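You operate a simulated robot arm through the tools that you are given. There is no shell and no other tool. Be economical: measure what you need, move in short steps, check, and stop when the job is done.

You run a simulated robot arm. Do the job below in one go: nothing can be reset, and whatever is moved stays where it is left.

TASK
Scrub the dried paint off the round white lid; close the low bucket.
Fine: use the green scrub brush, which goes back; press the lid home. Spill a teaspoon at most; pinch, break and dent nothing; leave nothing switched on. Set down upright: green scrub brush. What is to be rubbed or washed off counts as gone when no trace of it is left.

It is judged by the outcome, as a careful person would: the job done as asked, and still so three seconds after it is handed in. It fails if anything else is knocked over, pushed out of place, dropped, spilled or broken. A push-on lid holds only when it is set on centred and level and pressed home; a screw cap is set on level and turned clockwise until tight.

THE ROBOT
A 6-joint arm with a two-finger parallel gripper, fixed in place. Base frame: the origin is at the foot of the arm, x ahead of it, y to its left, z up; the work surface is at about z = 0.861. Units: m, degrees, N and s.
With the tool pointing down near the work surface it reaches from about 0.32 to 0.7 m from the base axis. Its first joint turns from -166.0 to 166.0 degrees. Payload 4.1 kg.
Tool frame: the origin (TCP) lies between the finger pads and is the grasp point; the fingertips stand 0.023 m ahead of it; z points along the fingers, y is the line along which they close. The gripper opens to 0.094 m. The fingers are 0.038 m wide and 0.01 m thick; the gripper's body (0.054 by 0.096 m) begins 0.039 m behind the TCP.
Orientation is that of the tool frame in the base frame, as a unit quaternion [x, y, z, w]. With the fingers straight down and closing along the base's y, the tool's x points along the base's -x, its y along +y and its z along -z.

THE INTERFACE
- The arm moves only by the tool apply_moves. Its argument "steps" is one flat list of numbers, 7 for each row, row after row: the shift along the tool's x, y, z in m, then the turn, a rotation vector about the tool's x, y, z in degrees, then the opening, from 0 (shut) to 1 (fully open). In form: [tx, ty, tz, ax, ay, az, fingers, tx, ty, tz, ax, ay, az, fingers, ...]. A call has 1 to 10 rows; each row shifts and turns the commanded pose from where the row before left it, along the tool's axes as they then stand. A row lasts 0.2 s, in which the tool goes at most 0.05 m and 8.6 degrees; a call with a longer step from one row to the next is refused whole, and so is a gripper value outside its range. Where a pose cannot be reached the arm comes as near as it can. A force on the tool above 40 N (or 10 N above the force at the start of the call, whichever is more), or a blocked arm, ends the call early, and 0.2 s more pass. Each finger travels about 0.045 m/s and halts on what it meets, pressing with about 31 N; the grip force reading is that of the motor and also rises with nothing between the fingers. The clock runs only during rows and for 0.2 s after the last one: add rows that do not move to give the fingers time. The reply holds the time, the measured pose of the TCP, the force on the tool along the base axes, the opening and the grip force, in the units named above and with some noise, with the torque about the TCP (base axes, N m) and any sound that the robot's microphone picked up.
- Cameras (640 x 400 px; columns grow to the right, rows downward): "scene" is fixed at [0.224, -0.503, 1.5126]; the picture's right is [0.99, -0.11, 0.00], its down [-0.05, -0.43, -0.90] and it looks along [0.10, 0.90, -0.43] (base axes); focal length 347 px, centre (320, 200). "wrist" rides on the gripper at [0.086, 0.016, -0.075] in the tool frame; the picture's right is [-0.18, 0.98, 0.00], its down [-0.58, -0.11, -0.81] and it looks along [-0.79, -0.15, 0.59] (tool axes); focal length 243 px, centre (320, 200).
- snapshot(camera): a new picture of that camera. The clock stands still meanwhile.
- raise_lower(by): slides the trunk up (or, below 0, down) by that many m; the arm rides with it, the base frame stays. It gives what a move gives, with no picture.
- probe_pixels(camera, pixels): for up to 12 pixels [column, row] of the newest picture of that camera ("zoom" is the newest enlarged one), the place [x, y, z] in the base frame of the surface seen there, good to about 0.003 m, but the place of the scene camera against the robot may be out by one fixed shift of up to 0.025 m in any direction. The clock stands still meanwhile.
- close_up(camera, box): a new picture of the part [left, top, right, bottom] of that camera's present view, enlarged. The clock stands still meanwhile.
- sign_off(): hands the job in; it is judged then, once.

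Work in short steps. Measure before you move; look again where a grasp or a placing could have gone wrong, and mend it. You have 80 turns and 38 pictures in all, those below and enlarged ones among them. Open the gripper and draw the arm clear of the work before you hand the job in, unless the task says otherwise; then end with one line.

The tools are called after ">>>" as a command line: name --argument value ..., lists and objects as JSON in quotes. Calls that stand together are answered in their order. apply_moves: Moves the arm, as the interface text tells. Its arguments: {"type":"object","properties":{"steps":{"type":"array","items":{"type":"number"}}},"required":["steps"]} The other tools are called the same way: raise_lower (by) slides the trunk up or down; snapshot (camera) takes a picture; probe_pixels (camera, pixels) gives the place of the surface under pixels of a picture; close_up (camera, box) takes an enlarged picture of a part of a camera's view; sign_off () hands the job in.

At the start:

```text
clock: 0.0
position: [0.1466, 0.3077, 1.2652]
ee_rot: [0.0, 1.0, 0.001, 0.0]
force: [-0.8, 0.4, -0.3]
wrist_torque: [0.01, -0.01, -0.01]
finger_gap: 0.0941
grip_force: 0.1
trunk travel left (down, up): [-0.525, 0.065]
```

scene: 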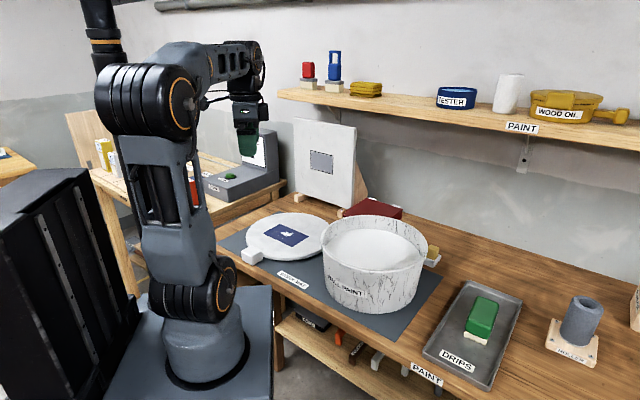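
wrist: 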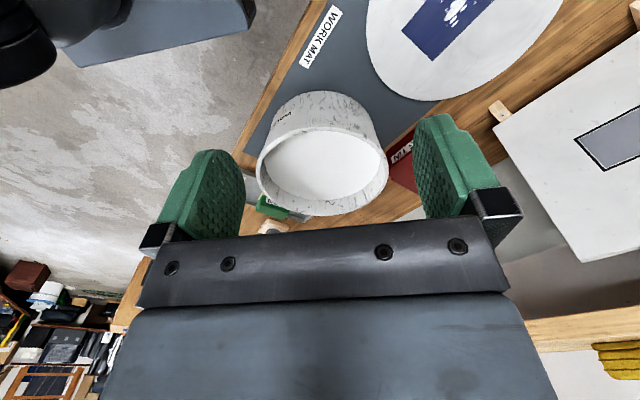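

The scene shows the lid at about (287,237), the bucket at (373,262) and the green brush in the tray at (482,318). I'll enlarge these.

>>> close_up --camera "scene" --box '[210, 190, 450, 340]'

>>> close_up --camera "scene" --box '[400, 260, 640, 400]'

```text
2.67 times, centred on (330, 265) of scene
```

zoom: 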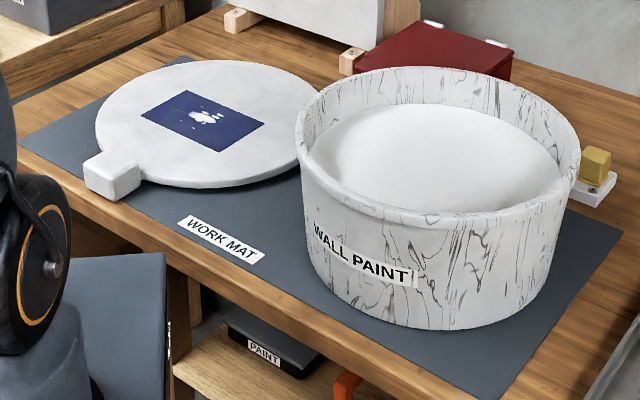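

```text
2.67 times, centred on (520, 330) of scene
```

zoom: 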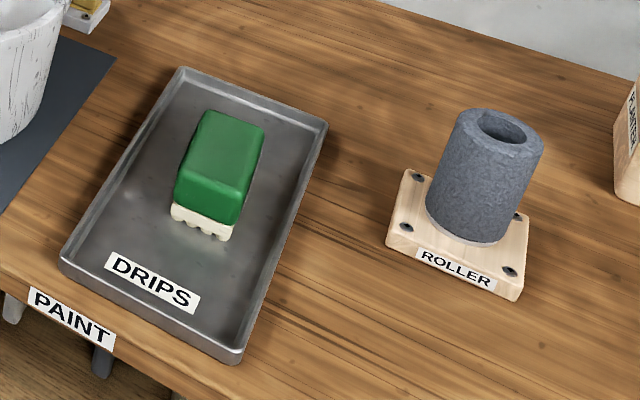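

Now I measure in the second zoom: brush top corners, bristles, tray floor, and table.

>>> probe_pixels --camera "zoom" --pixels '[[208, 118], [258, 130], [186, 188], [238, 202], [222, 158], [203, 222], [140, 230], [300, 140], [90, 258], [185, 72], [240, 355], [350, 250]]'

>>> probe_pixels --camera "scene" --pixels '[[287, 237], [246, 238], [327, 232], [290, 214], [283, 258], [252, 252], [252, 258], [325, 270], [423, 262], [375, 218], [360, 288], [378, 245]]'

```text
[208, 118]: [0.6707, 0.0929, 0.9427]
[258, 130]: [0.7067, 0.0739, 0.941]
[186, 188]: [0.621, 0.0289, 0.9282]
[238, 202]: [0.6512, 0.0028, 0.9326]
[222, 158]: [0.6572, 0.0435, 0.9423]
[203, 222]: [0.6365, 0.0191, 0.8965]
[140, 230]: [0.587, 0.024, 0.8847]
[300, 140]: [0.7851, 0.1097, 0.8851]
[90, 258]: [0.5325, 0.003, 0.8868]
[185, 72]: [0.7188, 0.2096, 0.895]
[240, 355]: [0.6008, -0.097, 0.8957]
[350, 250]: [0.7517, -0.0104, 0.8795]
```

```text
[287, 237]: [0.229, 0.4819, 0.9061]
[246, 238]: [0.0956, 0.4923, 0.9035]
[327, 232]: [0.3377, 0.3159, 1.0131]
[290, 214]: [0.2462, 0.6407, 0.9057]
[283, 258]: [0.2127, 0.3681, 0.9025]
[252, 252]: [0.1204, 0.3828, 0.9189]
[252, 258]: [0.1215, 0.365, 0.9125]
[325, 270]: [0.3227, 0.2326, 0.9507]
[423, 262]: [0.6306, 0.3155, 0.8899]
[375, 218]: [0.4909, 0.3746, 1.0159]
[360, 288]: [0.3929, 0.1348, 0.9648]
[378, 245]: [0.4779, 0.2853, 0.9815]
```

The table reads about 0.0185 too high in the scene frame. I'll compare with the wrist camera to find the fixed shift.

>>> probe_pixels --camera "wrist" --pixels '[[450, 27], [403, 28], [368, 40], [385, 85], [440, 98], [560, 10], [325, 160], [258, 160], [385, 165], [325, 95], [262, 207], [300, 60]]'

>>> close_up --camera "wrist" --box '[220, 0, 580, 225]'

```text
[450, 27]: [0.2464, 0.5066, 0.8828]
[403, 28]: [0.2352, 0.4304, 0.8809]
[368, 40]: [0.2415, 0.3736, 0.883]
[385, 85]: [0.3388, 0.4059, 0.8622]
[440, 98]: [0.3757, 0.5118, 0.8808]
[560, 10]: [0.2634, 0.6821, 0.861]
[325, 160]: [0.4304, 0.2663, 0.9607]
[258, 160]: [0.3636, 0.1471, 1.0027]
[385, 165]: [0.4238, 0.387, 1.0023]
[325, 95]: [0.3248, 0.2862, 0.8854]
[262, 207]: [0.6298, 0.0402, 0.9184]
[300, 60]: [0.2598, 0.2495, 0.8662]
```

```text
1.78 times, centred on (400, 112) of wrist
```

zoom: 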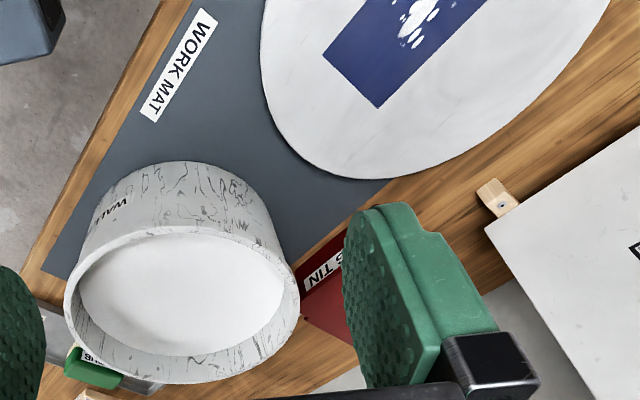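

I compare the blue label's two near corners in both cameras for the shift.

>>> probe_pixels --camera "scene" --pixels '[[289.5, 247], [309, 235.7], [281.2, 223.7], [262.5, 233], [322, 255], [425, 258], [243, 253], [263, 254], [253, 249]]'

>>> probe_pixels --camera "wrist" --pixels '[[401.7, 29.5], [432.6, 60.3]]'

```text
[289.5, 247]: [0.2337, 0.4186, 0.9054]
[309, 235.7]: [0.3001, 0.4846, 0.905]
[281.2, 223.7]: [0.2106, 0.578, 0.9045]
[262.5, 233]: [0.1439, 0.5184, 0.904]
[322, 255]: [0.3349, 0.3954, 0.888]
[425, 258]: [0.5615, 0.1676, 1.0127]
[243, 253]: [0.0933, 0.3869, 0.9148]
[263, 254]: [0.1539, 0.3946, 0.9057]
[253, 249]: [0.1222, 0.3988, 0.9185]
```

```text
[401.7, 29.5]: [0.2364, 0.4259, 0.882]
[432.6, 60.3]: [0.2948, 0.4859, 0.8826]
```

Shift found: true ≈ scene + (-0.001, +0.004, -0.0225). The brush is therefore near (0.66, 0.053) with its top at 0.92, and its long axis is about 54° from base x. I move high toward it and look.

>>> apply_moves --steps '[-0.0316, -0.0323, 0.0056, 0, 0, 0, 1, -0.0316, -0.0323, 0.0056, 0, 0, 0, 1, -0.0316, -0.0323, 0.0056, 0, 0, 0, 1, -0.0316, -0.0323, 0.0056, 0, 0, 0, 1, -0.0316, -0.0323, 0.0056, 0, 0, 0, 1, -0.0316, -0.0323, 0.0056, 0, 0, 0, 1, -0.0316, -0.0323, 0.0056, 0, 0, 0, 1, -0.0316, -0.0323, 0.0056, 0, 0, 0, 1, 0, 0, 0, 0, 0, 0, 1]'

>>> snapshot --camera "wrist"

```text
clock: 2.0
position: [0.3994, 0.0478, 1.221]
ee_rot: [-0.001, 1.0, 0.0, 0.001]
force: [0.1, 0.4, -0.4]
wrist_torque: [0.0, 0.04, -0.01]
finger_gap: 0.094
grip_force: 0.1
trunk travel left (down, up): [-0.525, 0.065]
```

```text
32 pictures are left
```

wrist: 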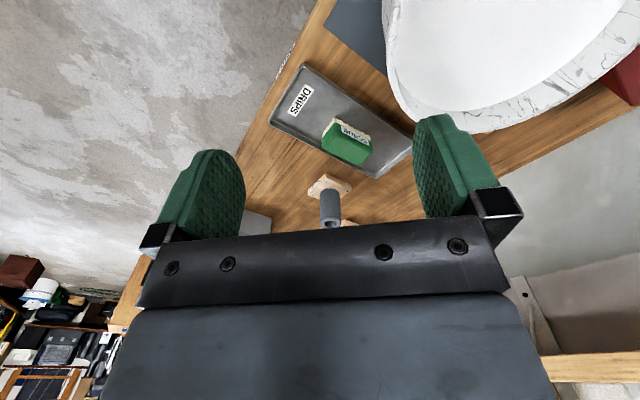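

The arm follows well. I zoom on the brush at (347,140) in the wrist view and measure it.

>>> close_up --camera "wrist" --box '[280, 80, 408, 180]'

```text
4.00 times, centred on (344, 130) of wrist
```

zoom: 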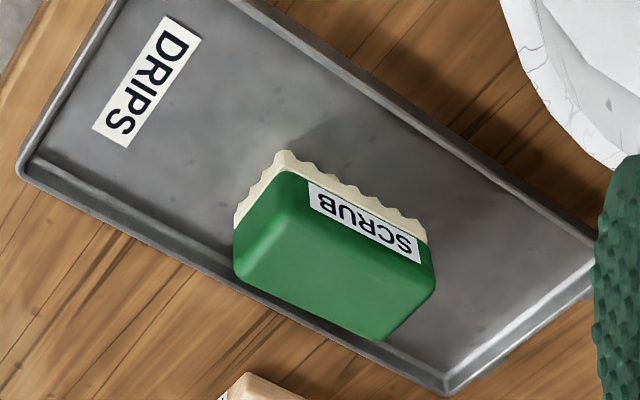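

The SCRUB side face and the top are visible. I measure the top's corners, the bristle edge and the tray floor.

>>> probe_pixels --camera "zoom" --pixels '[[238, 268], [290, 205], [428, 285], [376, 336], [335, 270], [285, 172], [425, 240], [365, 222], [270, 165], [415, 222], [340, 120], [240, 215]]'

```text
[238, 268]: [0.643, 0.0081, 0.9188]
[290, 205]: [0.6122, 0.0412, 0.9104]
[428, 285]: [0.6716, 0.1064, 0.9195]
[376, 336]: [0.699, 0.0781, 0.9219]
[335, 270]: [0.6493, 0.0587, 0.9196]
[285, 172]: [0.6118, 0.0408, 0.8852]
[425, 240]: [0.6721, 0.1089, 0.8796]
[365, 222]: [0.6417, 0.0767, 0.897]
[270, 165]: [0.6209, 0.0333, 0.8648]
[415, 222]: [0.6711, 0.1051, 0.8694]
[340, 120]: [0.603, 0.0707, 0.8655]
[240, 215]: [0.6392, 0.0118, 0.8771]
```

Brush centre is (0.656, 0.058), its long axis is at 48°, its top is at 0.920 and the green runs down to about 0.880. I move above it, then turn 48°.

>>> apply_moves --steps '[-0.0321, 0.0013, 0.0263, 0, 0, 0, 1, -0.0321, 0.0013, 0.0263, 0, 0, 0, 1, -0.0321, 0.0013, 0.0263, 0, 0, 0, 1, -0.0321, 0.0013, 0.0263, 0, 0, 0, 1, -0.0321, 0.0013, 0.0263, 0, 0, 0, 1, -0.0321, 0.0013, 0.0263, 0, 0, 0, 1, -0.0321, 0.0013, 0.0263, 0, 0, 0, 1, -0.0321, 0.0013, 0.0263, 0, 0, 0, 1]'

>>> apply_moves --steps '[0, 0, 0, 0, 0, -8, 1, 0, 0, 0, 0, 0, -8, 1, 0, 0, 0, 0, 0, -8, 1, 0, 0, 0, 0, 0, -8, 1, 0, 0, 0, 0, 0, -8, 1, 0, 0, 0, 0, 0, -8, 1, 0, 0, 0, 0, 0, 0, 1]'

>>> snapshot --camera "wrist"

```text
clock: 3.8
position: [0.6558, 0.059, 1.0106]
ee_rot: [0.0, 1.0, 0.0, 0.0]
force: [-0.5, 0.5, -0.2]
wrist_torque: [-0.01, 0.0, 0.0]
finger_gap: 0.0942
grip_force: 0.0
trunk travel left (down, up): [-0.525, 0.065]
```

```text
clock: 5.4
position: [0.6549, 0.0602, 1.0098]
ee_rot: [-0.408, 0.913, -0.001, -0.001]
force: [0.6, 0.5, 0.2]
wrist_torque: [0.03, -0.01, -0.03]
finger_gap: 0.0939
grip_force: 0.0
trunk travel left (down, up): [-0.525, 0.065]
```

```text
30 pictures are left
```

wrist: 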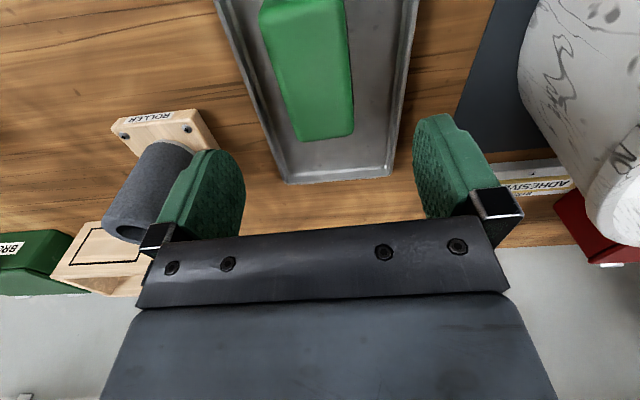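

Aligned with the brush. I descend to 0.906, then close.

>>> apply_moves --steps '[0, 0, 0.03, 0, 0, 0, 1, 0, 0, 0.03, 0, 0, 0, 1, 0, 0, 0.025, 0, 0, 0, 1, 0, 0, 0.018, 0, 0, 0, 1, 0, 0, 0, 0, 0, 0, 1]'

>>> apply_moves --steps '[0, 0, 0, 0, 0, 0, 0.7, 0, 0, 0, 0, 0, 0, 0.5, 0, 0, 0, 0, 0, 0, 0.4, 0, 0, 0, 0, 0, 0, 0.3, 0, 0, 0, 0, 0, 0, 0.3, 0, 0, 0, 0, 0, 0, 0.3]'

```text
clock: 6.6
position: [0.6563, 0.059, 0.9062]
ee_rot: [-0.407, 0.914, 0.0, 0.0]
force: [0.6, -0.1, 0.0]
wrist_torque: [0.02, -0.01, 0.03]
finger_gap: 0.0939
grip_force: 0.0
trunk travel left (down, up): [-0.525, 0.065]
```

```text
clock: 8.0
position: [0.6558, 0.0591, 0.9071]
ee_rot: [-0.408, 0.913, 0.0, 0.001]
force: [-0.9, 1.1, -0.5]
wrist_torque: [0.01, -0.06, -0.02]
finger_gap: 0.0516
grip_force: 31.5
trunk travel left (down, up): [-0.525, 0.065]
```

The brush is gripped (gap 0.0516, 31 N). I lift straight up.

>>> apply_moves --steps '[0, 0, -0.02, 0, 0, 0, 0.3, 0, 0, -0.04, 0, 0, 0, 0.3, 0, 0, -0.045, 0, 0, 0, 0.3, 0, 0, -0.045, 0, 0, 0, 0.3, 0, 0, -0.045, 0, 0, 0, 0.3, 0, 0, -0.045, 0, 0, 0, 0.3, 0, 0, 0, 0, 0, 0, 0.3]'

>>> close_up --camera "scene" --box '[360, 150, 600, 300]'

```text
clock: 9.6
position: [0.6564, 0.0576, 1.148]
ee_rot: [-0.407, 0.913, -0.001, -0.001]
force: [-0.3, -0.3, -0.3]
wrist_torque: [-0.03, 0.02, -0.02]
finger_gap: 0.0516
grip_force: 31.0
trunk travel left (down, up): [-0.525, 0.065]
```

```text
2.67 times, centred on (480, 225) of scene
```

zoom: 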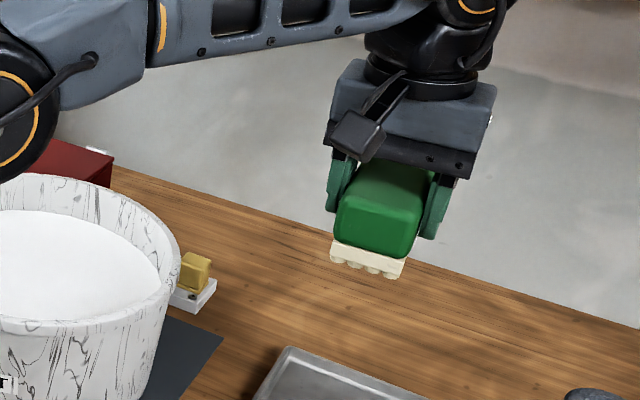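

The brush is held square. Its long axis already lies across the label, so I travel high in a straight line to above the lid.

>>> apply_moves --steps '[-0.003, 0.03, -0.01, 0, 0, 0, 0.3, -0.0032, 0.047, -0.01, 0, 0, 0, 0.3, -0.0032, 0.048, 0, 0, 0, 0, 0.3, -0.0032, 0.048, 0, 0, 0, 0, 0.3, -0.0032, 0.048, 0, 0, 0, 0, 0.3, -0.0032, 0.048, 0, 0, 0, 0, 0.3, -0.0032, 0.048, 0, 0, 0, 0, 0.3, -0.0032, 0.048, 0, 0, 0, 0, 0.3, -0.0032, 0.048, 0, 0, 0, 0, 0.3, -0.0032, 0.048, 0, 0, 0, 0, 0.3]'

>>> apply_moves --steps '[-0.0032, 0.048, 0, 0, 0, 0, 0.3, -0.003, 0.047, 0, 0, 0, 0, 0.3, -0.003, 0.046, 0, 0, 0, 0, 0.3, -0.001, 0.02, 0, 0, 0, 0, 0.3, 0, 0, 0, 0, 0, 0, 0.3]'

>>> snapshot --camera "scene"

```text
clock: 11.8
position: [0.334, 0.392, 1.1671]
ee_rot: [-0.407, 0.913, -0.001, 0.0]
force: [0.2, 0.4, -1.4]
wrist_torque: [-0.01, 0.0, 0.01]
finger_gap: 0.052
grip_force: 30.8
trunk travel left (down, up): [-0.525, 0.065]
```

```text
clock: 13.0
position: [0.2216, 0.5065, 1.1669]
ee_rot: [-0.406, 0.914, 0.0, 0.001]
force: [0.7, 0.3, -0.5]
wrist_torque: [0.01, 0.0, -0.01]
finger_gap: 0.0516
grip_force: 31.0
trunk travel left (down, up): [-0.525, 0.065]
```

```text
28 pictures are left
```

scene: 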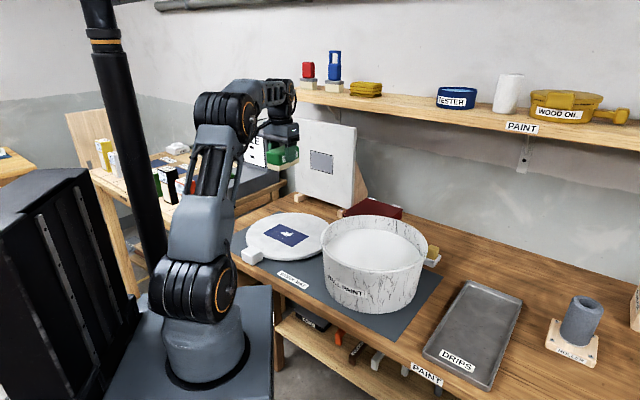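

Above the lid with everything in place. I descend to about 1 cm above contact (contact expected at TCP z 0.924).

>>> apply_moves --steps '[0, 0, 0.04, 0, 0, 0, 0.3, 0, 0, 0.045, 0, 0, 0, 0.3, 0, 0, 0.045, 0, 0, 0, 0.3, 0, 0, 0.045, 0, 0, 0, 0.3, 0, 0, 0.035, 0, 0, 0, 0.3, 0, 0, 0.02, 0, 0, 0, 0.3, 0, 0, 0, 0, 0, 0, 0.3]'

>>> apply_moves --steps '[0, 0, 0.005, 0, 0, 0, 0.3, 0, 0, 0.004, 0, 0, 0, 0.3, 0, 0, 0.003, 0, 0, 0, 0.3, 0, 0, 0.002, 0, 0, 0, 0.3, 0, 0, 0, 0, 0, 0, 0.3]'

```text
clock: 14.6
position: [0.2207, 0.5085, 0.9371]
ee_rot: [-0.407, 0.914, 0.0, -0.001]
force: [-0.7, 0.8, -1.4]
wrist_torque: [-0.03, 0.0, -0.03]
finger_gap: 0.0516
grip_force: 31.1
trunk travel left (down, up): [-0.525, 0.065]
```

```text
clock: 15.8
position: [0.2213, 0.5057, 0.9257]
ee_rot: [-0.407, 0.914, 0.002, 0.002]
force: [-0.2, 1.6, 13.1]
wrist_torque: [-0.44, 0.35, -0.09]
finger_gap: 0.0515
grip_force: 30.8
trunk travel left (down, up): [-0.525, 0.065]
```

Contact, 13 N. I ease off by 1 mm and make short strokes along the label, then look whether the lid stays.

>>> apply_moves --steps '[0, 0.01, -0.001, 0, 0, 0, 0.3, 0, 0.015, 0, 0, 0, 0, 0.3, 0, 0.015, 0, 0, 0, 0, 0.3, 0, -0.015, 0, 0, 0, 0, 0.3, 0, -0.025, 0, 0, 0, 0, 0.3, 0, -0.02, 0, 0, 0, 0, 0.3, 0, -0.02, 0, 0, 0, 0, 0.3, 0, 0.02, 0, 0, 0, 0, 0.3, 0, 0.02, 0, 0, 0, 0, 0.3]'

>>> close_up --camera "scene" --box '[210, 160, 370, 280]'

```text
clock: 17.8
position: [0.2208, 0.5052, 0.9248]
ee_rot: [-0.408, 0.913, -0.001, 0.001]
force: [0.8, -1.1, 13.8]
wrist_torque: [0.04, -0.16, 0.1]
finger_gap: 0.0516
grip_force: 31.2
trunk travel left (down, up): [-0.525, 0.065]
```

```text
3.33 times, centred on (290, 220) of scene
```

zoom: 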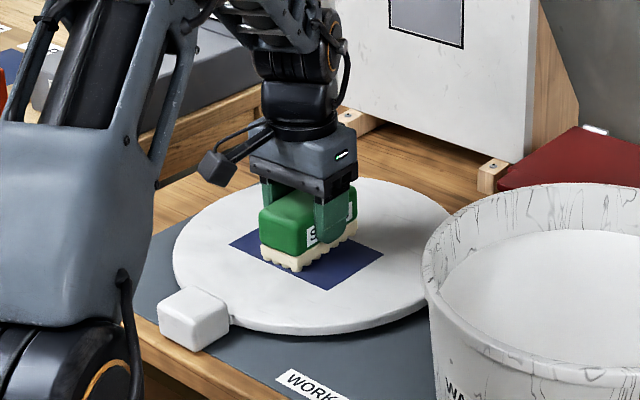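

The lid has not moved. I continue with longer strokes over the whole label.

>>> apply_moves --steps '[0, 0.02, 0, 0, 0, 0, 0.3, 0, 0.025, 0, 0, 0, 0, 0.3, 0, -0.025, 0, 0, 0, 0, 0.3, 0, -0.025, 0, 0, 0, 0, 0.3, 0, -0.025, 0, 0, 0, 0, 0.3, 0, -0.02, 0, 0, 0, 0, 0.3, 0.012, 0.025, 0, 0, 0, 0, 0.3, 0, 0.025, 0, 0, 0, 0, 0.3, 0, 0.025, 0, 0, 0, 0, 0.3, 0, 0.02, 0, 0, 0, 0, 0.3]'

>>> apply_moves --steps '[-0.024, 0, 0, 0, 0, 0, 0.3, 0, -0.025, 0, 0, 0, 0, 0.3, 0, -0.025, 0, 0, 0, 0, 0.3, 0, -0.025, 0, 0, 0, 0, 0.3, 0, -0.02, 0, 0, 0, 0, 0.3, 0.012, 0.025, 0, 0, 0, 0, 0.3, 0, 0.025, 0, 0, 0, 0, 0.3, 0, 0.025, 0, 0, 0, 0, 0.3, 0, -0.025, 0, 0, 0, 0, 0.3, 0, 0, 0, 0, 0, 0, 0.3]'

>>> apply_moves --steps '[0, 0, -0.02, 0, 0, 0, 0.3, 0, 0, -0.04, 0, 0, 0, 0.3, 0, 0, -0.045, 0, 0, 0, 0.3, 0, 0, -0.045, 0, 0, 0, 0.3, 0, 0, -0.045, 0, 0, 0, 0.3, 0, 0, -0.04, 0, 0, 0, 0.3, 0, 0, 0, 0, 0, 0, 0.3]'

>>> close_up --camera "scene" --box '[230, 190, 350, 280]'

```text
clock: 20.0
position: [0.1798, 0.5261, 0.9238]
ee_rot: [-0.407, 0.914, 0.001, 0.001]
force: [2.3, -2.2, 15.6]
wrist_torque: [-0.03, -0.21, -0.03]
finger_gap: 0.0516
grip_force: 31.5
trunk travel left (down, up): [-0.525, 0.065]
```

```text
clock: 22.2
position: [0.2212, 0.5048, 0.9241]
ee_rot: [-0.407, 0.914, 0.001, 0.001]
force: [-5.5, 1.9, 20.0]
wrist_torque: [-0.04, 0.24, 0.01]
finger_gap: 0.0518
grip_force: 31.3
trunk travel left (down, up): [-0.525, 0.065]
```

```text
clock: 23.8
position: [0.2212, 0.5056, 1.1591]
ee_rot: [-0.406, 0.914, 0.0, 0.0]
force: [0.6, -0.4, -0.9]
wrist_torque: [0.01, 0.02, 0.01]
finger_gap: 0.0517
grip_force: 31.0
trunk travel left (down, up): [-0.525, 0.065]
```

```text
4.44 times, centred on (290, 235) of scene
```

zoom: 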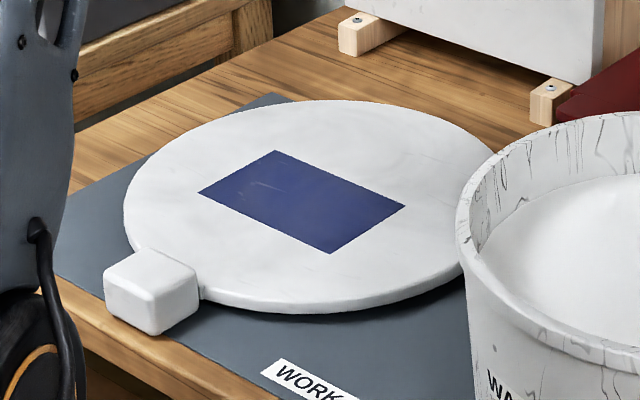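

Nearly clean, but a faint streak shows near (262,185) of the zoom. I look closer.

>>> close_up --camera "scene" --box '[262, 218, 310, 248]'

```text
13.33 times, centred on (286, 233) of scene
```

zoom: 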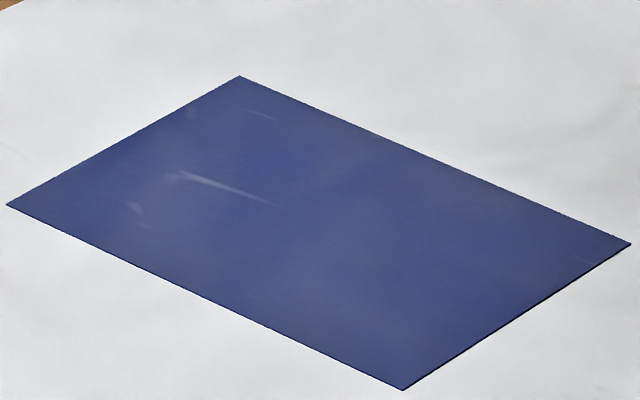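

Faint smears remain in the left half. I locate them.

>>> probe_pixels --camera "zoom" --pixels '[[175, 178], [270, 203], [135, 212], [260, 115], [190, 113], [665, 260], [625, 255], [7, 204], [240, 77], [630, 243], [404, 388]]'

```text
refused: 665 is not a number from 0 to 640
```

I repeat without the out-of-range pixel.

>>> probe_pixels --camera "zoom" --pixels '[[175, 178], [270, 203], [135, 212], [260, 115], [190, 113], [590, 260], [7, 204], [240, 77], [630, 243], [404, 388]]'

```text
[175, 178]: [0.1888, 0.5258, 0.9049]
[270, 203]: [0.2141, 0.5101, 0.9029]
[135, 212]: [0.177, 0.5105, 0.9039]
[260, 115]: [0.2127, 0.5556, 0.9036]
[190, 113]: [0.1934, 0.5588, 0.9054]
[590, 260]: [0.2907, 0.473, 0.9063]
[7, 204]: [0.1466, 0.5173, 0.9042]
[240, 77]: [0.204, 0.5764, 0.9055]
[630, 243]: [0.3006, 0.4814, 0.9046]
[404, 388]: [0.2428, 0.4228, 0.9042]
```

I go back down by the same amount and scrub the left half and edges in both directions.

>>> apply_moves --steps '[0, 0, 0.04, 0, 0, 0, 0.3, 0, 0, 0.045, 0, 0, 0, 0.3, 0, 0, 0.045, 0, 0, 0, 0.3, 0, 0, 0.045, 0, 0, 0, 0.3, 0, 0, 0.04, 0, 0, 0, 0.3, 0, 0, 0.012, 0, 0, 0, 0.3, 0, 0, 0.006, 0, 0, 0, 0.3, 0, 0, 0.002, 0, 0, 0, 0.3, 0, 0.02, 0, 0, 0, 0, 0.3, 0, 0.02, 0, 0, 0, 0, 0.3]'

>>> apply_moves --steps '[0.015, 0, 0, 0, 0, 0, 0.3, -0.03, 0, 0, 0, 0, 0, 0.3, 0.03, 0, 0, 0, 0, 0, 0.3, -0.03, -0.01, 0, 0, 0, 0, 0.3, 0.03, -0.01, 0, 0, 0, 0, 0.3, -0.03, -0.01, 0, 0, 0, 0, 0.3, 0.03, -0.01, 0, 0, 0, 0, 0.3, -0.03, -0.01, 0, 0, 0, 0, 0.3, 0.03, -0.01, 0, 0, 0, 0, 0.3, -0.015, 0.02, 0, 0, 0, 0, 0.3]'

>>> apply_moves --steps '[0, 0.03, 0, 0, 0, 0, 0.3, 0, 0.025, 0, 0, 0, 0, 0.3, 0, -0.025, 0, 0, 0, 0, 0.3, 0, -0.025, 0, 0, 0, 0, 0.3, -0.01, 0.025, 0, 0, 0, 0, 0.3, 0, 0.025, 0, 0, 0, 0, 0.3, 0.02, -0.025, 0, 0, 0, 0, 0.3, 0, -0.025, 0, 0, 0, 0, 0.3, -0.01, 0.025, 0, 0, 0, 0, 0.3, 0, 0.025, 0, 0, 0, 0, 0.3]'

>>> apply_moves --steps '[0, -0.03, 0, 0, 0, 0, 0.3, 0, -0.03, 0, 0, 0, 0, 0.3, 0, -0.03, 0, 0, 0, 0, 0.3, 0, -0.02, 0, 0, 0, 0, 0.3, 0.01, 0.03, 0, 0, 0, 0, 0.3, 0, -0.03, 0, 0, 0, 0, 0.3, -0.02, 0.03, 0, 0, 0, 0, 0.3, 0, -0.03, 0, 0, 0, 0, 0.3, 0.01, 0.03, 0, 0, 0, 0, 0.3, 0, 0.025, 0, 0, 0, 0, 0.3]'

>>> apply_moves --steps '[0, 0, -0.02, 0, 0, 0, 0.3, 0, 0, -0.04, 0, 0, 0, 0.3, 0, 0, -0.045, 0, 0, 0, 0.3, 0, 0, -0.045, 0, 0, 0, 0.3, 0, 0, -0.045, 0, 0, 0, 0.3, 0, 0, -0.04, 0, 0, 0, 0.3, 0, 0, 0, 0, 0, 0, 0.3]'

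>>> close_up --camera "scene" --box '[262, 218, 310, 248]'

```text
clock: 26.0
position: [0.1911, 0.5335, 0.9249]
ee_rot: [-0.407, 0.914, 0.0, 0.001]
force: [1.8, -1.1, 10.9]
wrist_torque: [-0.15, -0.09, 0.09]
finger_gap: 0.0515
grip_force: 31.2
trunk travel left (down, up): [-0.525, 0.065]
```

```text
clock: 28.2
position: [0.2226, 0.506, 0.9237]
ee_rot: [-0.407, 0.913, 0.0, 0.002]
force: [3.0, -0.8, 18.7]
wrist_torque: [0.03, -0.22, 0.0]
finger_gap: 0.0516
grip_force: 30.8
trunk travel left (down, up): [-0.525, 0.065]
```

```text
clock: 30.4
position: [0.1813, 0.5422, 0.9251]
ee_rot: [-0.407, 0.913, 0.001, 0.001]
force: [4.1, -2.8, 14.5]
wrist_torque: [0.24, -0.37, -0.08]
finger_gap: 0.0518
grip_force: 30.7
trunk travel left (down, up): [-0.525, 0.065]
```

```text
clock: 32.6
position: [0.2204, 0.5042, 0.9233]
ee_rot: [-0.408, 0.913, 0.0, 0.0]
force: [3.2, -2.0, 12.2]
wrist_torque: [0.18, -0.28, -0.05]
finger_gap: 0.0517
grip_force: 31.0
trunk travel left (down, up): [-0.525, 0.065]
```

```text
clock: 34.2
position: [0.2216, 0.5061, 1.1583]
ee_rot: [-0.407, 0.913, 0.0, 0.0]
force: [0.8, -0.2, -1.5]
wrist_torque: [0.03, 0.02, -0.03]
finger_gap: 0.0515
grip_force: 30.4
trunk travel left (down, up): [-0.525, 0.065]
```

```text
13.33 times, centred on (286, 233) of scene
```

zoom: 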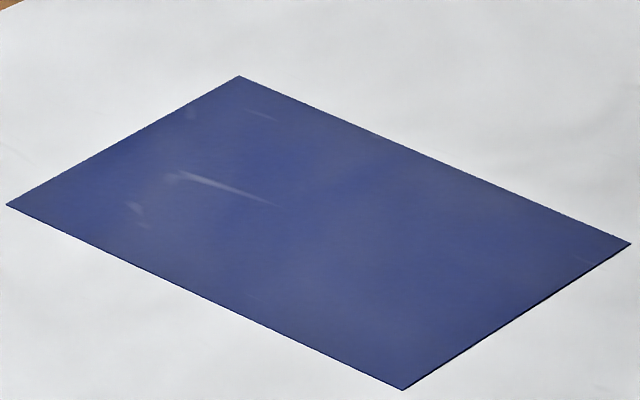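

The marks are identical after thorough rubbing, so they are the label's own texture; the paint is gone. I carry the brush back along the same line.

>>> apply_moves --steps '[0.0033, -0.03, 0, 0, 0, 0, 0.3, 0.0033, -0.047, 0, 0, 0, 0, 0.3, 0.0033, -0.048, 0, 0, 0, 0, 0.3, 0.0033, -0.048, 0, 0, 0, 0, 0.3, 0.0033, -0.048, 0, 0, 0, 0, 0.3, 0.0033, -0.048, 0, 0, 0, 0, 0.3, 0.0033, -0.048, 0, 0, 0, 0, 0.3, 0.0033, -0.048, 0, 0, 0, 0, 0.3, 0.0033, -0.048, 0, 0, 0, 0, 0.3, 0.0033, -0.048, 0, 0, 0, 0, 0.3]'

>>> apply_moves --steps '[0.0033, -0.048, 0, 0, 0, 0, 0.3, 0.0033, -0.048, 0, 0, 0, 0, 0.3, 0.0033, -0.046, 0, 0, 0, 0, 0.3, 0.0005, -0.0186, 0, 0, 0, 0, 0.3, 0, 0, 0, 0, 0, 0, 0.3]'

```text
clock: 36.4
position: [0.5436, 0.1725, 1.158]
ee_rot: [-0.407, 0.914, 0.0, -0.001]
force: [-0.2, -0.3, -0.6]
wrist_torque: [0.0, -0.01, -0.01]
finger_gap: 0.0514
grip_force: 30.6
trunk travel left (down, up): [-0.525, 0.065]
```

```text
clock: 37.6
position: [0.6547, 0.059, 1.1578]
ee_rot: [-0.407, 0.914, 0.0, 0.001]
force: [0.4, -1.3, -0.6]
wrist_torque: [-0.02, 0.04, -0.01]
finger_gap: 0.0514
grip_force: 30.5
trunk travel left (down, up): [-0.525, 0.065]
```

Back above the brush's place (0.656, 0.059). I lower to just above the tray, then creep to contact.

>>> apply_moves --steps '[0, 0, 0.045, 0, 0, 0, 0.3, 0, 0, 0.045, 0, 0, 0, 0.3, 0, 0, 0.045, 0, 0, 0, 0.3, 0, 0, 0.045, 0, 0, 0, 0.3, 0, 0, 0.04, 0, 0, 0, 0.3, 0, 0, 0.022, 0, 0, 0, 0.3, 0, 0, 0.003, 0, 0, 0, 0.3, 0, 0, 0.002, 0, 0, 0, 0.3, 0, 0, 0, 0, 0, 0, 0.3]'

```text
clock: 39.6
position: [0.6547, 0.0584, 0.9118]
ee_rot: [-0.406, 0.914, 0.0, 0.0]
force: [0.0, -0.8, -1.5]
wrist_torque: [0.03, 0.0, 0.01]
finger_gap: 0.0515
grip_force: 30.6
trunk travel left (down, up): [-0.525, 0.065]
```

Still about 4 mm above; I creep further.

>>> apply_moves --steps '[0, 0, 0.002, 0, 0, 0, 0.3, 0, 0, 0.0015, 0, 0, 0, 0.3, 0, 0, 0.001, 0, 0, 0, 0.3, 0, 0, 0, 0, 0, 0, 0.3]'

```text
clock: 40.6
position: [0.655, 0.058, 0.9073]
ee_rot: [-0.407, 0.914, -0.001, 0.0]
force: [-0.5, -0.1, -0.5]
wrist_torque: [0.0, 0.05, 0.02]
finger_gap: 0.0517
grip_force: 30.8
trunk travel left (down, up): [-0.525, 0.065]
```

>>> apply_moves --steps '[0, 0, 0.001, 0, 0, 0, 0.3, 0, 0, 0, 0, 0, 0, 0.3]'

```text
clock: 41.2
position: [0.6544, 0.0588, 0.9065]
ee_rot: [-0.407, 0.914, 0.0, 0.0]
force: [-0.1, 0.4, -0.8]
wrist_torque: [0.03, -0.01, 0.01]
finger_gap: 0.0517
grip_force: 30.6
trunk travel left (down, up): [-0.525, 0.065]
```

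No load on the tool yet, so I take another millimetre or so.

>>> apply_moves --steps '[0, 0, 0.001, 0, 0, 0, 0.3, 0, 0, 0.0005, 0, 0, 0, 0.3, 0, 0, 0, 0, 0, 0, 0.3]'

```text
clock: 42.0
position: [0.6558, 0.0585, 0.9072]
ee_rot: [-0.407, 0.913, 0.0, 0.001]
force: [1.2, -0.6, 10.4]
wrist_torque: [0.17, 0.12, 0.0]
finger_gap: 0.0518
grip_force: 31.6
trunk travel left (down, up): [-0.525, 0.065]
```

Contact (10 N). I ease up slightly, open, then withdraw upward.

>>> apply_moves --steps '[0, 0, -0.0007, 0, 0, 0, 0.3, 0, 0, 0, 0, 0, 0, 0.6, 0, 0, 0, 0, 0, 0, 0.9, 0, 0, 0, 0, 0, 0, 1, 0, 0, 0, 0, 0, 0, 1, 0, 0, 0, 0, 0, 0, 1]'

>>> apply_moves --steps '[0, 0, -0.02, 0, 0, 0, 1, 0, 0, -0.04, 0, 0, 0, 1, 0, 0, -0.045, 0, 0, 0, 1, 0, 0, -0.045, 0, 0, 0, 1, 0, 0, -0.045, 0, 0, 0, 1, 0, 0, -0.045, 0, 0, 0, 1, 0, 0, 0, 0, 0, 0, 1]'

>>> snapshot --camera "scene"

```text
clock: 43.4
position: [0.6548, 0.0588, 0.9057]
ee_rot: [-0.407, 0.914, -0.001, 0.001]
force: [0.0, 0.7, -0.4]
wrist_torque: [-0.01, 0.0, -0.01]
finger_gap: 0.0943
grip_force: 0.1
trunk travel left (down, up): [-0.525, 0.065]
```

```text
clock: 45.0
position: [0.6545, 0.0578, 1.1466]
ee_rot: [-0.406, 0.914, 0.0, 0.0]
force: [-0.8, -0.9, 0.0]
wrist_torque: [0.0, 0.02, 0.0]
finger_gap: 0.0938
grip_force: 0.0
trunk travel left (down, up): [-0.525, 0.065]
```

```text
23 pictures are left
```

scene: 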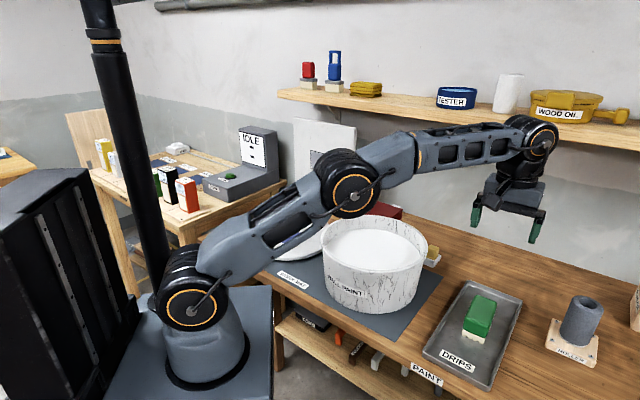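

The brush stands upright in its place. I move to a viewpoint from which the wrist camera sees the bucket rim and the lid.

>>> apply_moves --steps '[0.0258, 0.033, -0.0129, 0, 0, 0, 1, 0.0258, 0.033, -0.0129, 0, 0, 0, 1, 0.0258, 0.033, -0.0129, 0, 0, 0, 1, 0.0258, 0.033, -0.0129, 0, 0, 0, 1, 0.0258, 0.033, -0.0129, 0, 0, 0, 1, 0.0258, 0.033, -0.0129, 0, 0, 0, 1, 0.0258, 0.033, -0.0129, 0, 0, 0, 1, 0.0258, 0.033, -0.0129, 0, 0, 0, 1, 0, 0, 0, 0, 0, 0, 1]'

>>> snapshot --camera "wrist"

>>> close_up --camera "scene" --box '[225, 205, 337, 275]'

```text
clock: 47.0
position: [0.3207, 0.0823, 1.2487]
ee_rot: [-0.406, 0.914, 0.0, 0.0]
force: [-0.5, -0.1, 0.6]
wrist_torque: [0.0, 0.0, -0.02]
finger_gap: 0.094
grip_force: 0.1
trunk travel left (down, up): [-0.525, 0.065]
```

```text
22 pictures are left
```

wrist: 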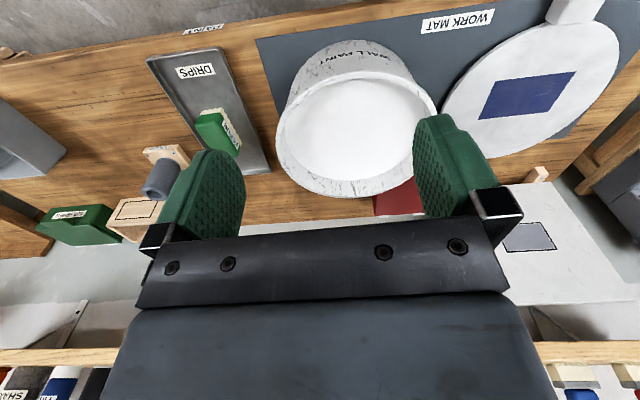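

```text
5.71 times, centred on (281, 240) of scene
```

zoom: 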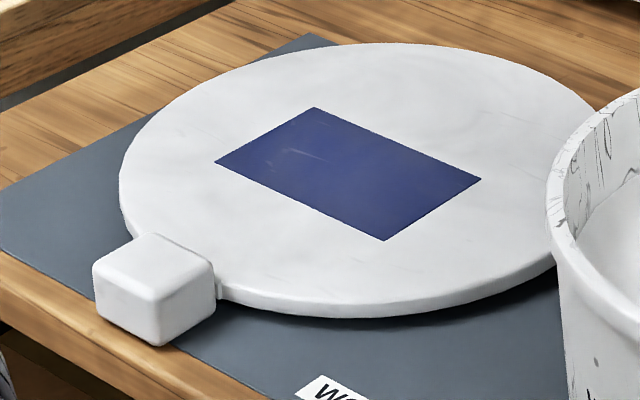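

The wrist view shows bucket, lid and tab together. I enlarge both parts to measure the rims exactly.

>>> close_up --camera "wrist" --box '[265, 35, 449, 205]'

```text
2.35 times, centred on (357, 120) of wrist
```

zoom: 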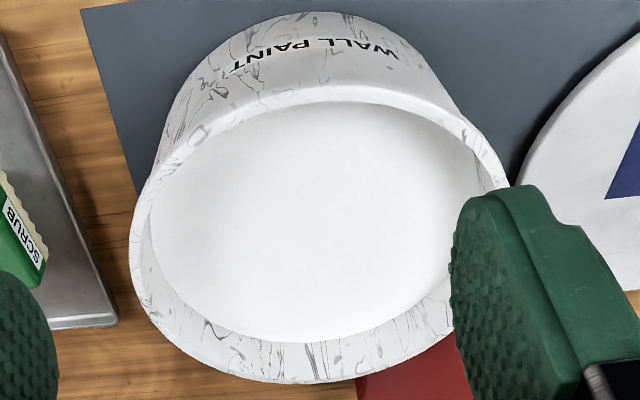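

I probe points just inside the outer rim edge around the bucket.

>>> probe_pixels --camera "zoom" --pixels '[[135, 258], [142, 300], [175, 341], [230, 369], [300, 380], [370, 374], [430, 348], [505, 185], [480, 142], [330, 92], [220, 118], [160, 175]]'

>>> probe_pixels --camera "wrist" --pixels '[[443, 118], [480, 152], [530, 143], [575, 118], [618, 60], [605, 28], [488, 60], [470, 80], [545, 25], [480, 117], [576, 75], [545, 117]]'

```text
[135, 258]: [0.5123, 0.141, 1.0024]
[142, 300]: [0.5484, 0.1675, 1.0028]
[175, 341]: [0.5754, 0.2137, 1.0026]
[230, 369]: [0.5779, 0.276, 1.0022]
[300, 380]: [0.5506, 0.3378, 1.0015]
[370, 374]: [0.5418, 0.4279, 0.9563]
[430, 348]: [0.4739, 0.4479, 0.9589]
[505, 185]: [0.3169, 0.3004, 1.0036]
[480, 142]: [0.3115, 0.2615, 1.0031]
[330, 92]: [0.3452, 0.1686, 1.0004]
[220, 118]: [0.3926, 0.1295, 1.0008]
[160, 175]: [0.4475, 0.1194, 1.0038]
```

```text
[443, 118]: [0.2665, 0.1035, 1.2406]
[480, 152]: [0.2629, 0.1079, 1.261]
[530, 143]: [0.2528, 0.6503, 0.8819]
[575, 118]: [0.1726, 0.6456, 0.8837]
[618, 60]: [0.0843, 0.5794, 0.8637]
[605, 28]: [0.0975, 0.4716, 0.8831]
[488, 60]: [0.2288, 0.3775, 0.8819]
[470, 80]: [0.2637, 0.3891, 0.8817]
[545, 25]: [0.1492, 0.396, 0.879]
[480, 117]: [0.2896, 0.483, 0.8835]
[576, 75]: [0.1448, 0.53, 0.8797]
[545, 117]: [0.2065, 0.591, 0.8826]
```

Bucket centre (0.4455, 0.2546), rim radius 0.134, rim height 1.0025. Now the lid in the wrist view.

>>> close_up --camera "wrist" --box '[432, 0, 640, 165]'

```text
2.42 times, centred on (536, 82) of wrist
```

zoom: 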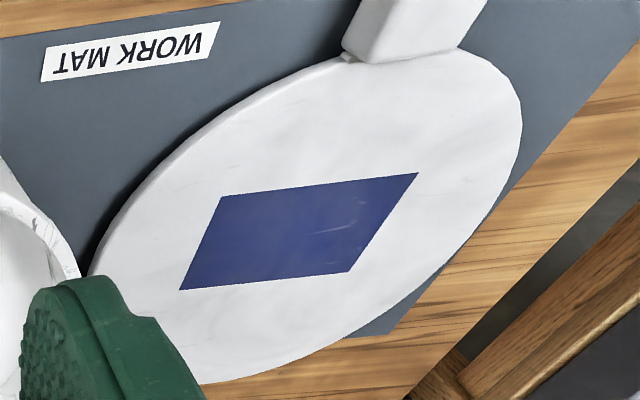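

I probe the lid's top edge, the label corners and the tab.

>>> probe_pixels --camera "zoom" --pixels '[[100, 268], [200, 145], [300, 80], [519, 130], [500, 190], [430, 270], [310, 350], [220, 380], [220, 196], [417, 173], [350, 271], [180, 289]]'

>>> probe_pixels --camera "zoom" --pixels '[[348, 40], [372, 55], [455, 45], [470, 30], [485, 5], [420, 50], [365, 15], [400, 5], [430, 20], [415, 8], [470, 5], [360, 48]]'

```text
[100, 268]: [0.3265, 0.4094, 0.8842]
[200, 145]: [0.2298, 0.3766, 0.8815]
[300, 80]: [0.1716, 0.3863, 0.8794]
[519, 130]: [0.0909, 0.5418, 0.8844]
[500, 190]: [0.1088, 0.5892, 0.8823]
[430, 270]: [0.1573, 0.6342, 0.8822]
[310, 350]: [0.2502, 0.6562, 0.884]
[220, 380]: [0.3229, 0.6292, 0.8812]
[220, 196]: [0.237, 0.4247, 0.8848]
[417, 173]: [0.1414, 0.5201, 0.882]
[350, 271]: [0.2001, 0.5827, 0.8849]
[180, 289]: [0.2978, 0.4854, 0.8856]
```

```text
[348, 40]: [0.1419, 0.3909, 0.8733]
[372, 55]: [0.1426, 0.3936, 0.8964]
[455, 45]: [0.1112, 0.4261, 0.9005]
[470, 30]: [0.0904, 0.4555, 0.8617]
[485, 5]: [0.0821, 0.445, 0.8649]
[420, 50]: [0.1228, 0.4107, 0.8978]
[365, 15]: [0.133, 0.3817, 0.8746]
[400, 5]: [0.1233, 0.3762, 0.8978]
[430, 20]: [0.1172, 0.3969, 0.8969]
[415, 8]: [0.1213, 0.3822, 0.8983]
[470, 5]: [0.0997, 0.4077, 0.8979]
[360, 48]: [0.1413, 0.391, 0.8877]
```

Lid centre is (0.231, 0.516) with radius 0.142, and the tab axis is at 225°. I check the tab's outer corners in the scene picture.

>>> probe_pixels --camera "scene" --pixels '[[242.3, 251.5], [251.6, 247], [261.3, 251], [251.8, 256.3], [252, 262], [251.8, 251.5], [246, 258], [258, 258]]'

```text
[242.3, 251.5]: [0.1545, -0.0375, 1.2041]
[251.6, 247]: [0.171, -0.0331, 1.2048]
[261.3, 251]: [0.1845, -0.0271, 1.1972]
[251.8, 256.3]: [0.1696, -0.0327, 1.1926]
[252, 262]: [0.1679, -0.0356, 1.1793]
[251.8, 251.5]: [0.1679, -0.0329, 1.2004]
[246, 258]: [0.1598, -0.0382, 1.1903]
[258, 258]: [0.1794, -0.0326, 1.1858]
```

That picture had the arm in the way; I take a fresh enlarged one of the tab.

>>> close_up --camera "scene" --box '[232, 238, 280, 268]'

```text
13.33 times, centred on (256, 253) of scene
```

zoom: 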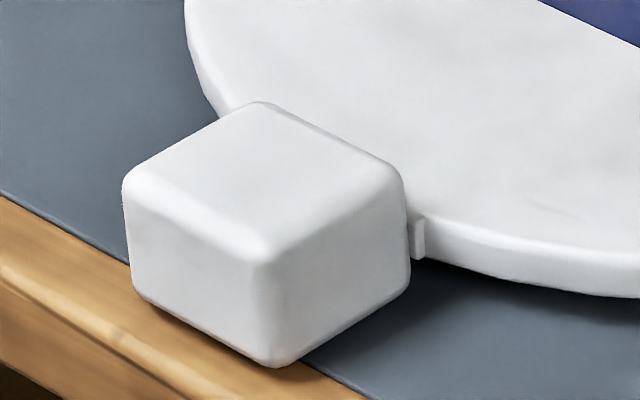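

>>> probe_pixels --camera "zoom" --pixels '[[140, 182], [262, 112], [388, 180], [262, 240], [270, 355], [140, 285], [400, 280], [265, 175], [190, 270], [340, 270], [420, 240]]'

```text
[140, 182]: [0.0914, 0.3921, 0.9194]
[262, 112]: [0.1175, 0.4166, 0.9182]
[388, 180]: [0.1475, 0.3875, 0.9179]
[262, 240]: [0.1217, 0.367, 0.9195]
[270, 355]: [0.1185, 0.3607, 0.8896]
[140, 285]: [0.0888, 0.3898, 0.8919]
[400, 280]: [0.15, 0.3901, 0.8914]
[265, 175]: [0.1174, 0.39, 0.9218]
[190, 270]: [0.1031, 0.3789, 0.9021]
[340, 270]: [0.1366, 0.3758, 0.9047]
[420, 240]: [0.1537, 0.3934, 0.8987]
```

The tab is about 0.045 square and its top is at 0.898. I place the TCP over (0.115, 0.396), first turning 2.7° so the fingers close along the tangent.

>>> apply_moves --steps '[0, 0, 0, 0, 0, 2.7, 1, -0.0085, 0.0408, 0.01, 0, 0, 0, 1, -0.0085, 0.0408, 0.018, 0, 0, 0, 1, -0.0085, 0.0408, 0.024, 0, 0, 0, 1, -0.0085, 0.0408, 0.024, 0, 0, 0, 1, -0.0085, 0.0408, 0.024, 0, 0, 0, 1, -0.0085, 0.0408, 0.024, 0, 0, 0, 1, -0.0085, 0.0408, 0.024, 0, 0, 0, 1, -0.0085, 0.0408, 0.024, 0, 0, 0, 1, -0.0084, 0.0408, 0.024, 0, 0, 0, 1]'

>>> apply_moves --steps '[0, 0, 0, 0, 0, 0, 1]'

>>> close_up --camera "scene" --box '[200, 160, 360, 280]'

```text
clock: 49.2
position: [0.1121, 0.3943, 1.0516]
ee_rot: [-0.386, 0.923, 0.0, 0.0]
force: [-0.3, -0.1, -0.4]
wrist_torque: [-0.02, -0.02, 0.01]
finger_gap: 0.0938
grip_force: 0.0
trunk travel left (down, up): [-0.525, 0.065]
```

```text
clock: 49.6
position: [0.1133, 0.3931, 1.0527]
ee_rot: [-0.385, 0.923, 0.0, 0.0]
force: [0.6, 0.2, 0.3]
wrist_torque: [0.05, -0.01, 0.04]
finger_gap: 0.0942
grip_force: 0.2
trunk travel left (down, up): [-0.525, 0.065]
```

```text
3.33 times, centred on (280, 220) of scene
```

zoom: 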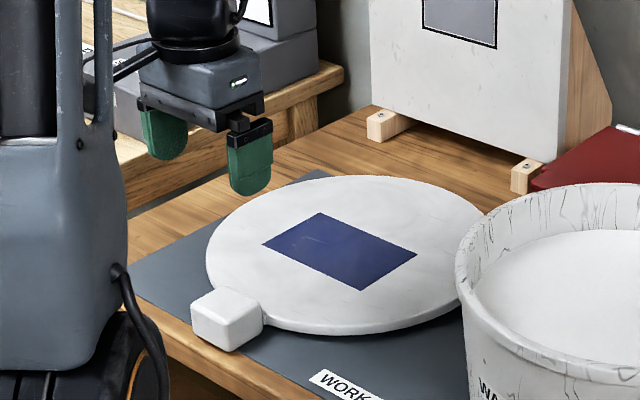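

Well placed. I descend to TCP z 0.890 along the tab.

>>> apply_moves --steps '[0, 0, 0.04, 0, 0, 0, 1, 0, 0, 0.04, 0, 0, 0, 1, 0, 0, 0.035, 0, 0, 0, 1, 0, 0, 0.025, 0, 0, 0, 1, 0, 0, 0.015, 0, 0, 0, 1, 0, 0, 0.006, 0, 0, 0, 1, 0, 0, 0, 0, 0, 0, 1]'

>>> close_up --camera "scene" --box '[216, 208, 296, 268]'

```text
clock: 51.2
position: [0.1125, 0.3927, 0.8916]
ee_rot: [-0.385, 0.923, -0.001, 0.0]
force: [0.3, 0.1, 0.0]
wrist_torque: [-0.04, -0.02, -0.01]
finger_gap: 0.0938
grip_force: 0.2
trunk travel left (down, up): [-0.525, 0.065]
```

```text
6.67 times, centred on (256, 238) of scene
```

zoom: 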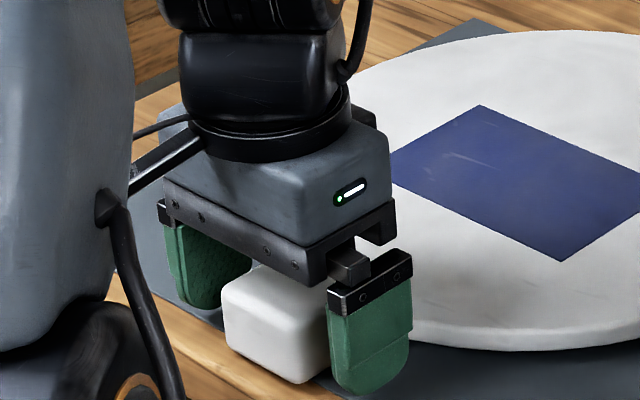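

The tab sits slightly nearer the right finger, so I shift 2 mm that way and close.

>>> apply_moves --steps '[0, -0.002, 0, 0, 0, 0, 0.8, 0, 0, 0, 0, 0, 0, 0.6, 0, 0, 0, 0, 0, 0, 0.5, 0, 0, 0, 0, 0, 0, 0.4, 0, 0, 0, 0, 0, 0, 0.3, 0, 0, 0, 0, 0, 0, 0.25, 0, 0, 0, 0, 0, 0, 0.25]'

```text
clock: 52.8
position: [0.1148, 0.393, 0.8922]
ee_rot: [-0.385, 0.923, 0.001, 0.0]
force: [-1.1, 2.0, 2.8]
wrist_torque: [0.17, -0.19, 0.48]
finger_gap: 0.0518
grip_force: 31.2
trunk travel left (down, up): [-0.525, 0.065]
```

Gripped at 0.0518. I lift 4 cm and look for sag.

>>> apply_moves --steps '[0, 0, -0.005, 0, 0, 0, 0.25, 0, 0, -0.01, 0, 0, 0, 0.25, 0, 0, -0.01, 0, 0, 0, 0.25, 0, 0, -0.015, 0, 0, 0, 0.25, 0, 0, 0, 0, 0, 0, 0.25]'

>>> close_up --camera "scene" --box '[200, 170, 360, 280]'

```text
clock: 54.0
position: [0.1156, 0.3921, 0.932]
ee_rot: [-0.385, 0.923, 0.0, -0.001]
force: [-0.3, 0.3, -1.4]
wrist_torque: [-0.1, 0.18, -0.01]
finger_gap: 0.0518
grip_force: 31.5
trunk travel left (down, up): [-0.525, 0.065]
```

```text
3.64 times, centred on (280, 225) of scene
```

zoom: 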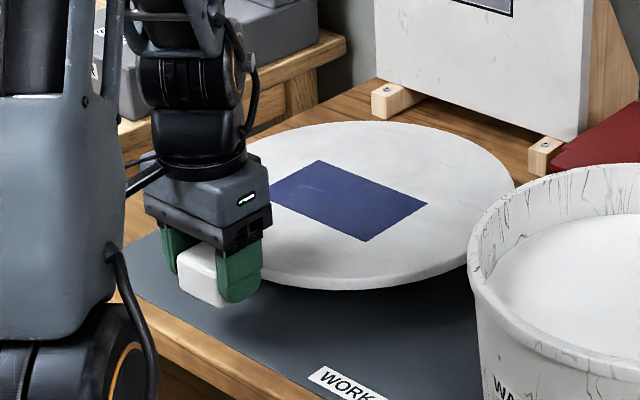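

The lid is light, level and free. I raise it straight to about TCP z 1.12.

>>> apply_moves --steps '[0, 0, -0.02, 0, 0, 0, 0.25, 0, 0, -0.03, 0, 0, 0, 0.25, 0, 0, -0.03, 0, 0, 0, 0.25, 0, 0, -0.03, 0, 0, 0, 0.25, 0, 0, -0.03, 0, 0, 0, 0.25, 0, 0, -0.03, 0, 0, 0, 0.25, 0, 0, -0.02, 0, 0, 0, 0.25, 0, 0, 0, 0, 0, 0, 0.25]'

>>> snapshot --camera "wrist"

```text
clock: 55.8
position: [0.1154, 0.3931, 1.1223]
ee_rot: [-0.386, 0.923, 0.0, 0.0]
force: [0.6, 1.0, -1.9]
wrist_torque: [-0.17, 0.17, -0.03]
finger_gap: 0.0516
grip_force: 30.8
trunk travel left (down, up): [-0.525, 0.065]
```

```text
14 pictures are left
```

wrist: 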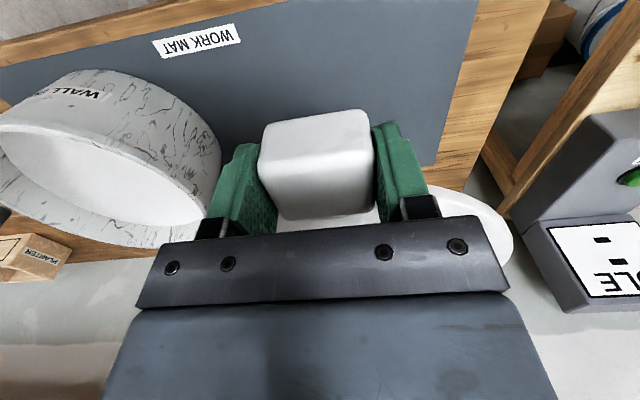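

The lid hangs behind the gripper, level. I carry it at this height until its centre should be over the bucket (TCP 0.329, 0.132).

>>> apply_moves --steps '[0.003, -0.025, 0, 0, 0, 0, 0.25, 0.004, -0.04, 0, 0, 0, 0, 0.25, 0.0042, -0.042, 0, 0, 0, 0, 0.25, 0.0042, -0.042, 0, 0, 0, 0, 0.25, 0.0042, -0.042, 0, 0, 0, 0, 0.25, 0.0042, -0.042, 0, 0, 0, 0, 0.25, 0.0042, -0.042, 0, 0, 0, 0, 0.25, 0.0032, -0.037, 0, 0, 0, 0, 0.25, 0.0024, -0.024, 0, 0, 0, 0, 0.25, 0, 0, 0, 0, 0, 0, 0.25]'

>>> snapshot --camera "scene"

```text
clock: 58.0
position: [0.3297, 0.132, 1.1223]
ee_rot: [-0.385, 0.923, 0.0, 0.0]
force: [0.5, -0.3, -1.3]
wrist_torque: [-0.15, 0.18, 0.01]
finger_gap: 0.0515
grip_force: 30.5
trunk travel left (down, up): [-0.525, 0.065]
```

```text
13 pictures are left
```

scene: 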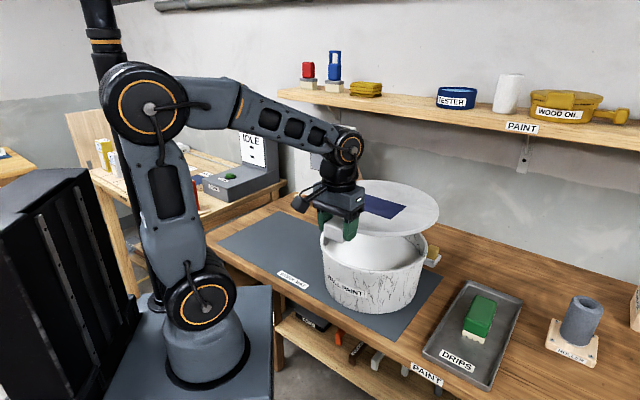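

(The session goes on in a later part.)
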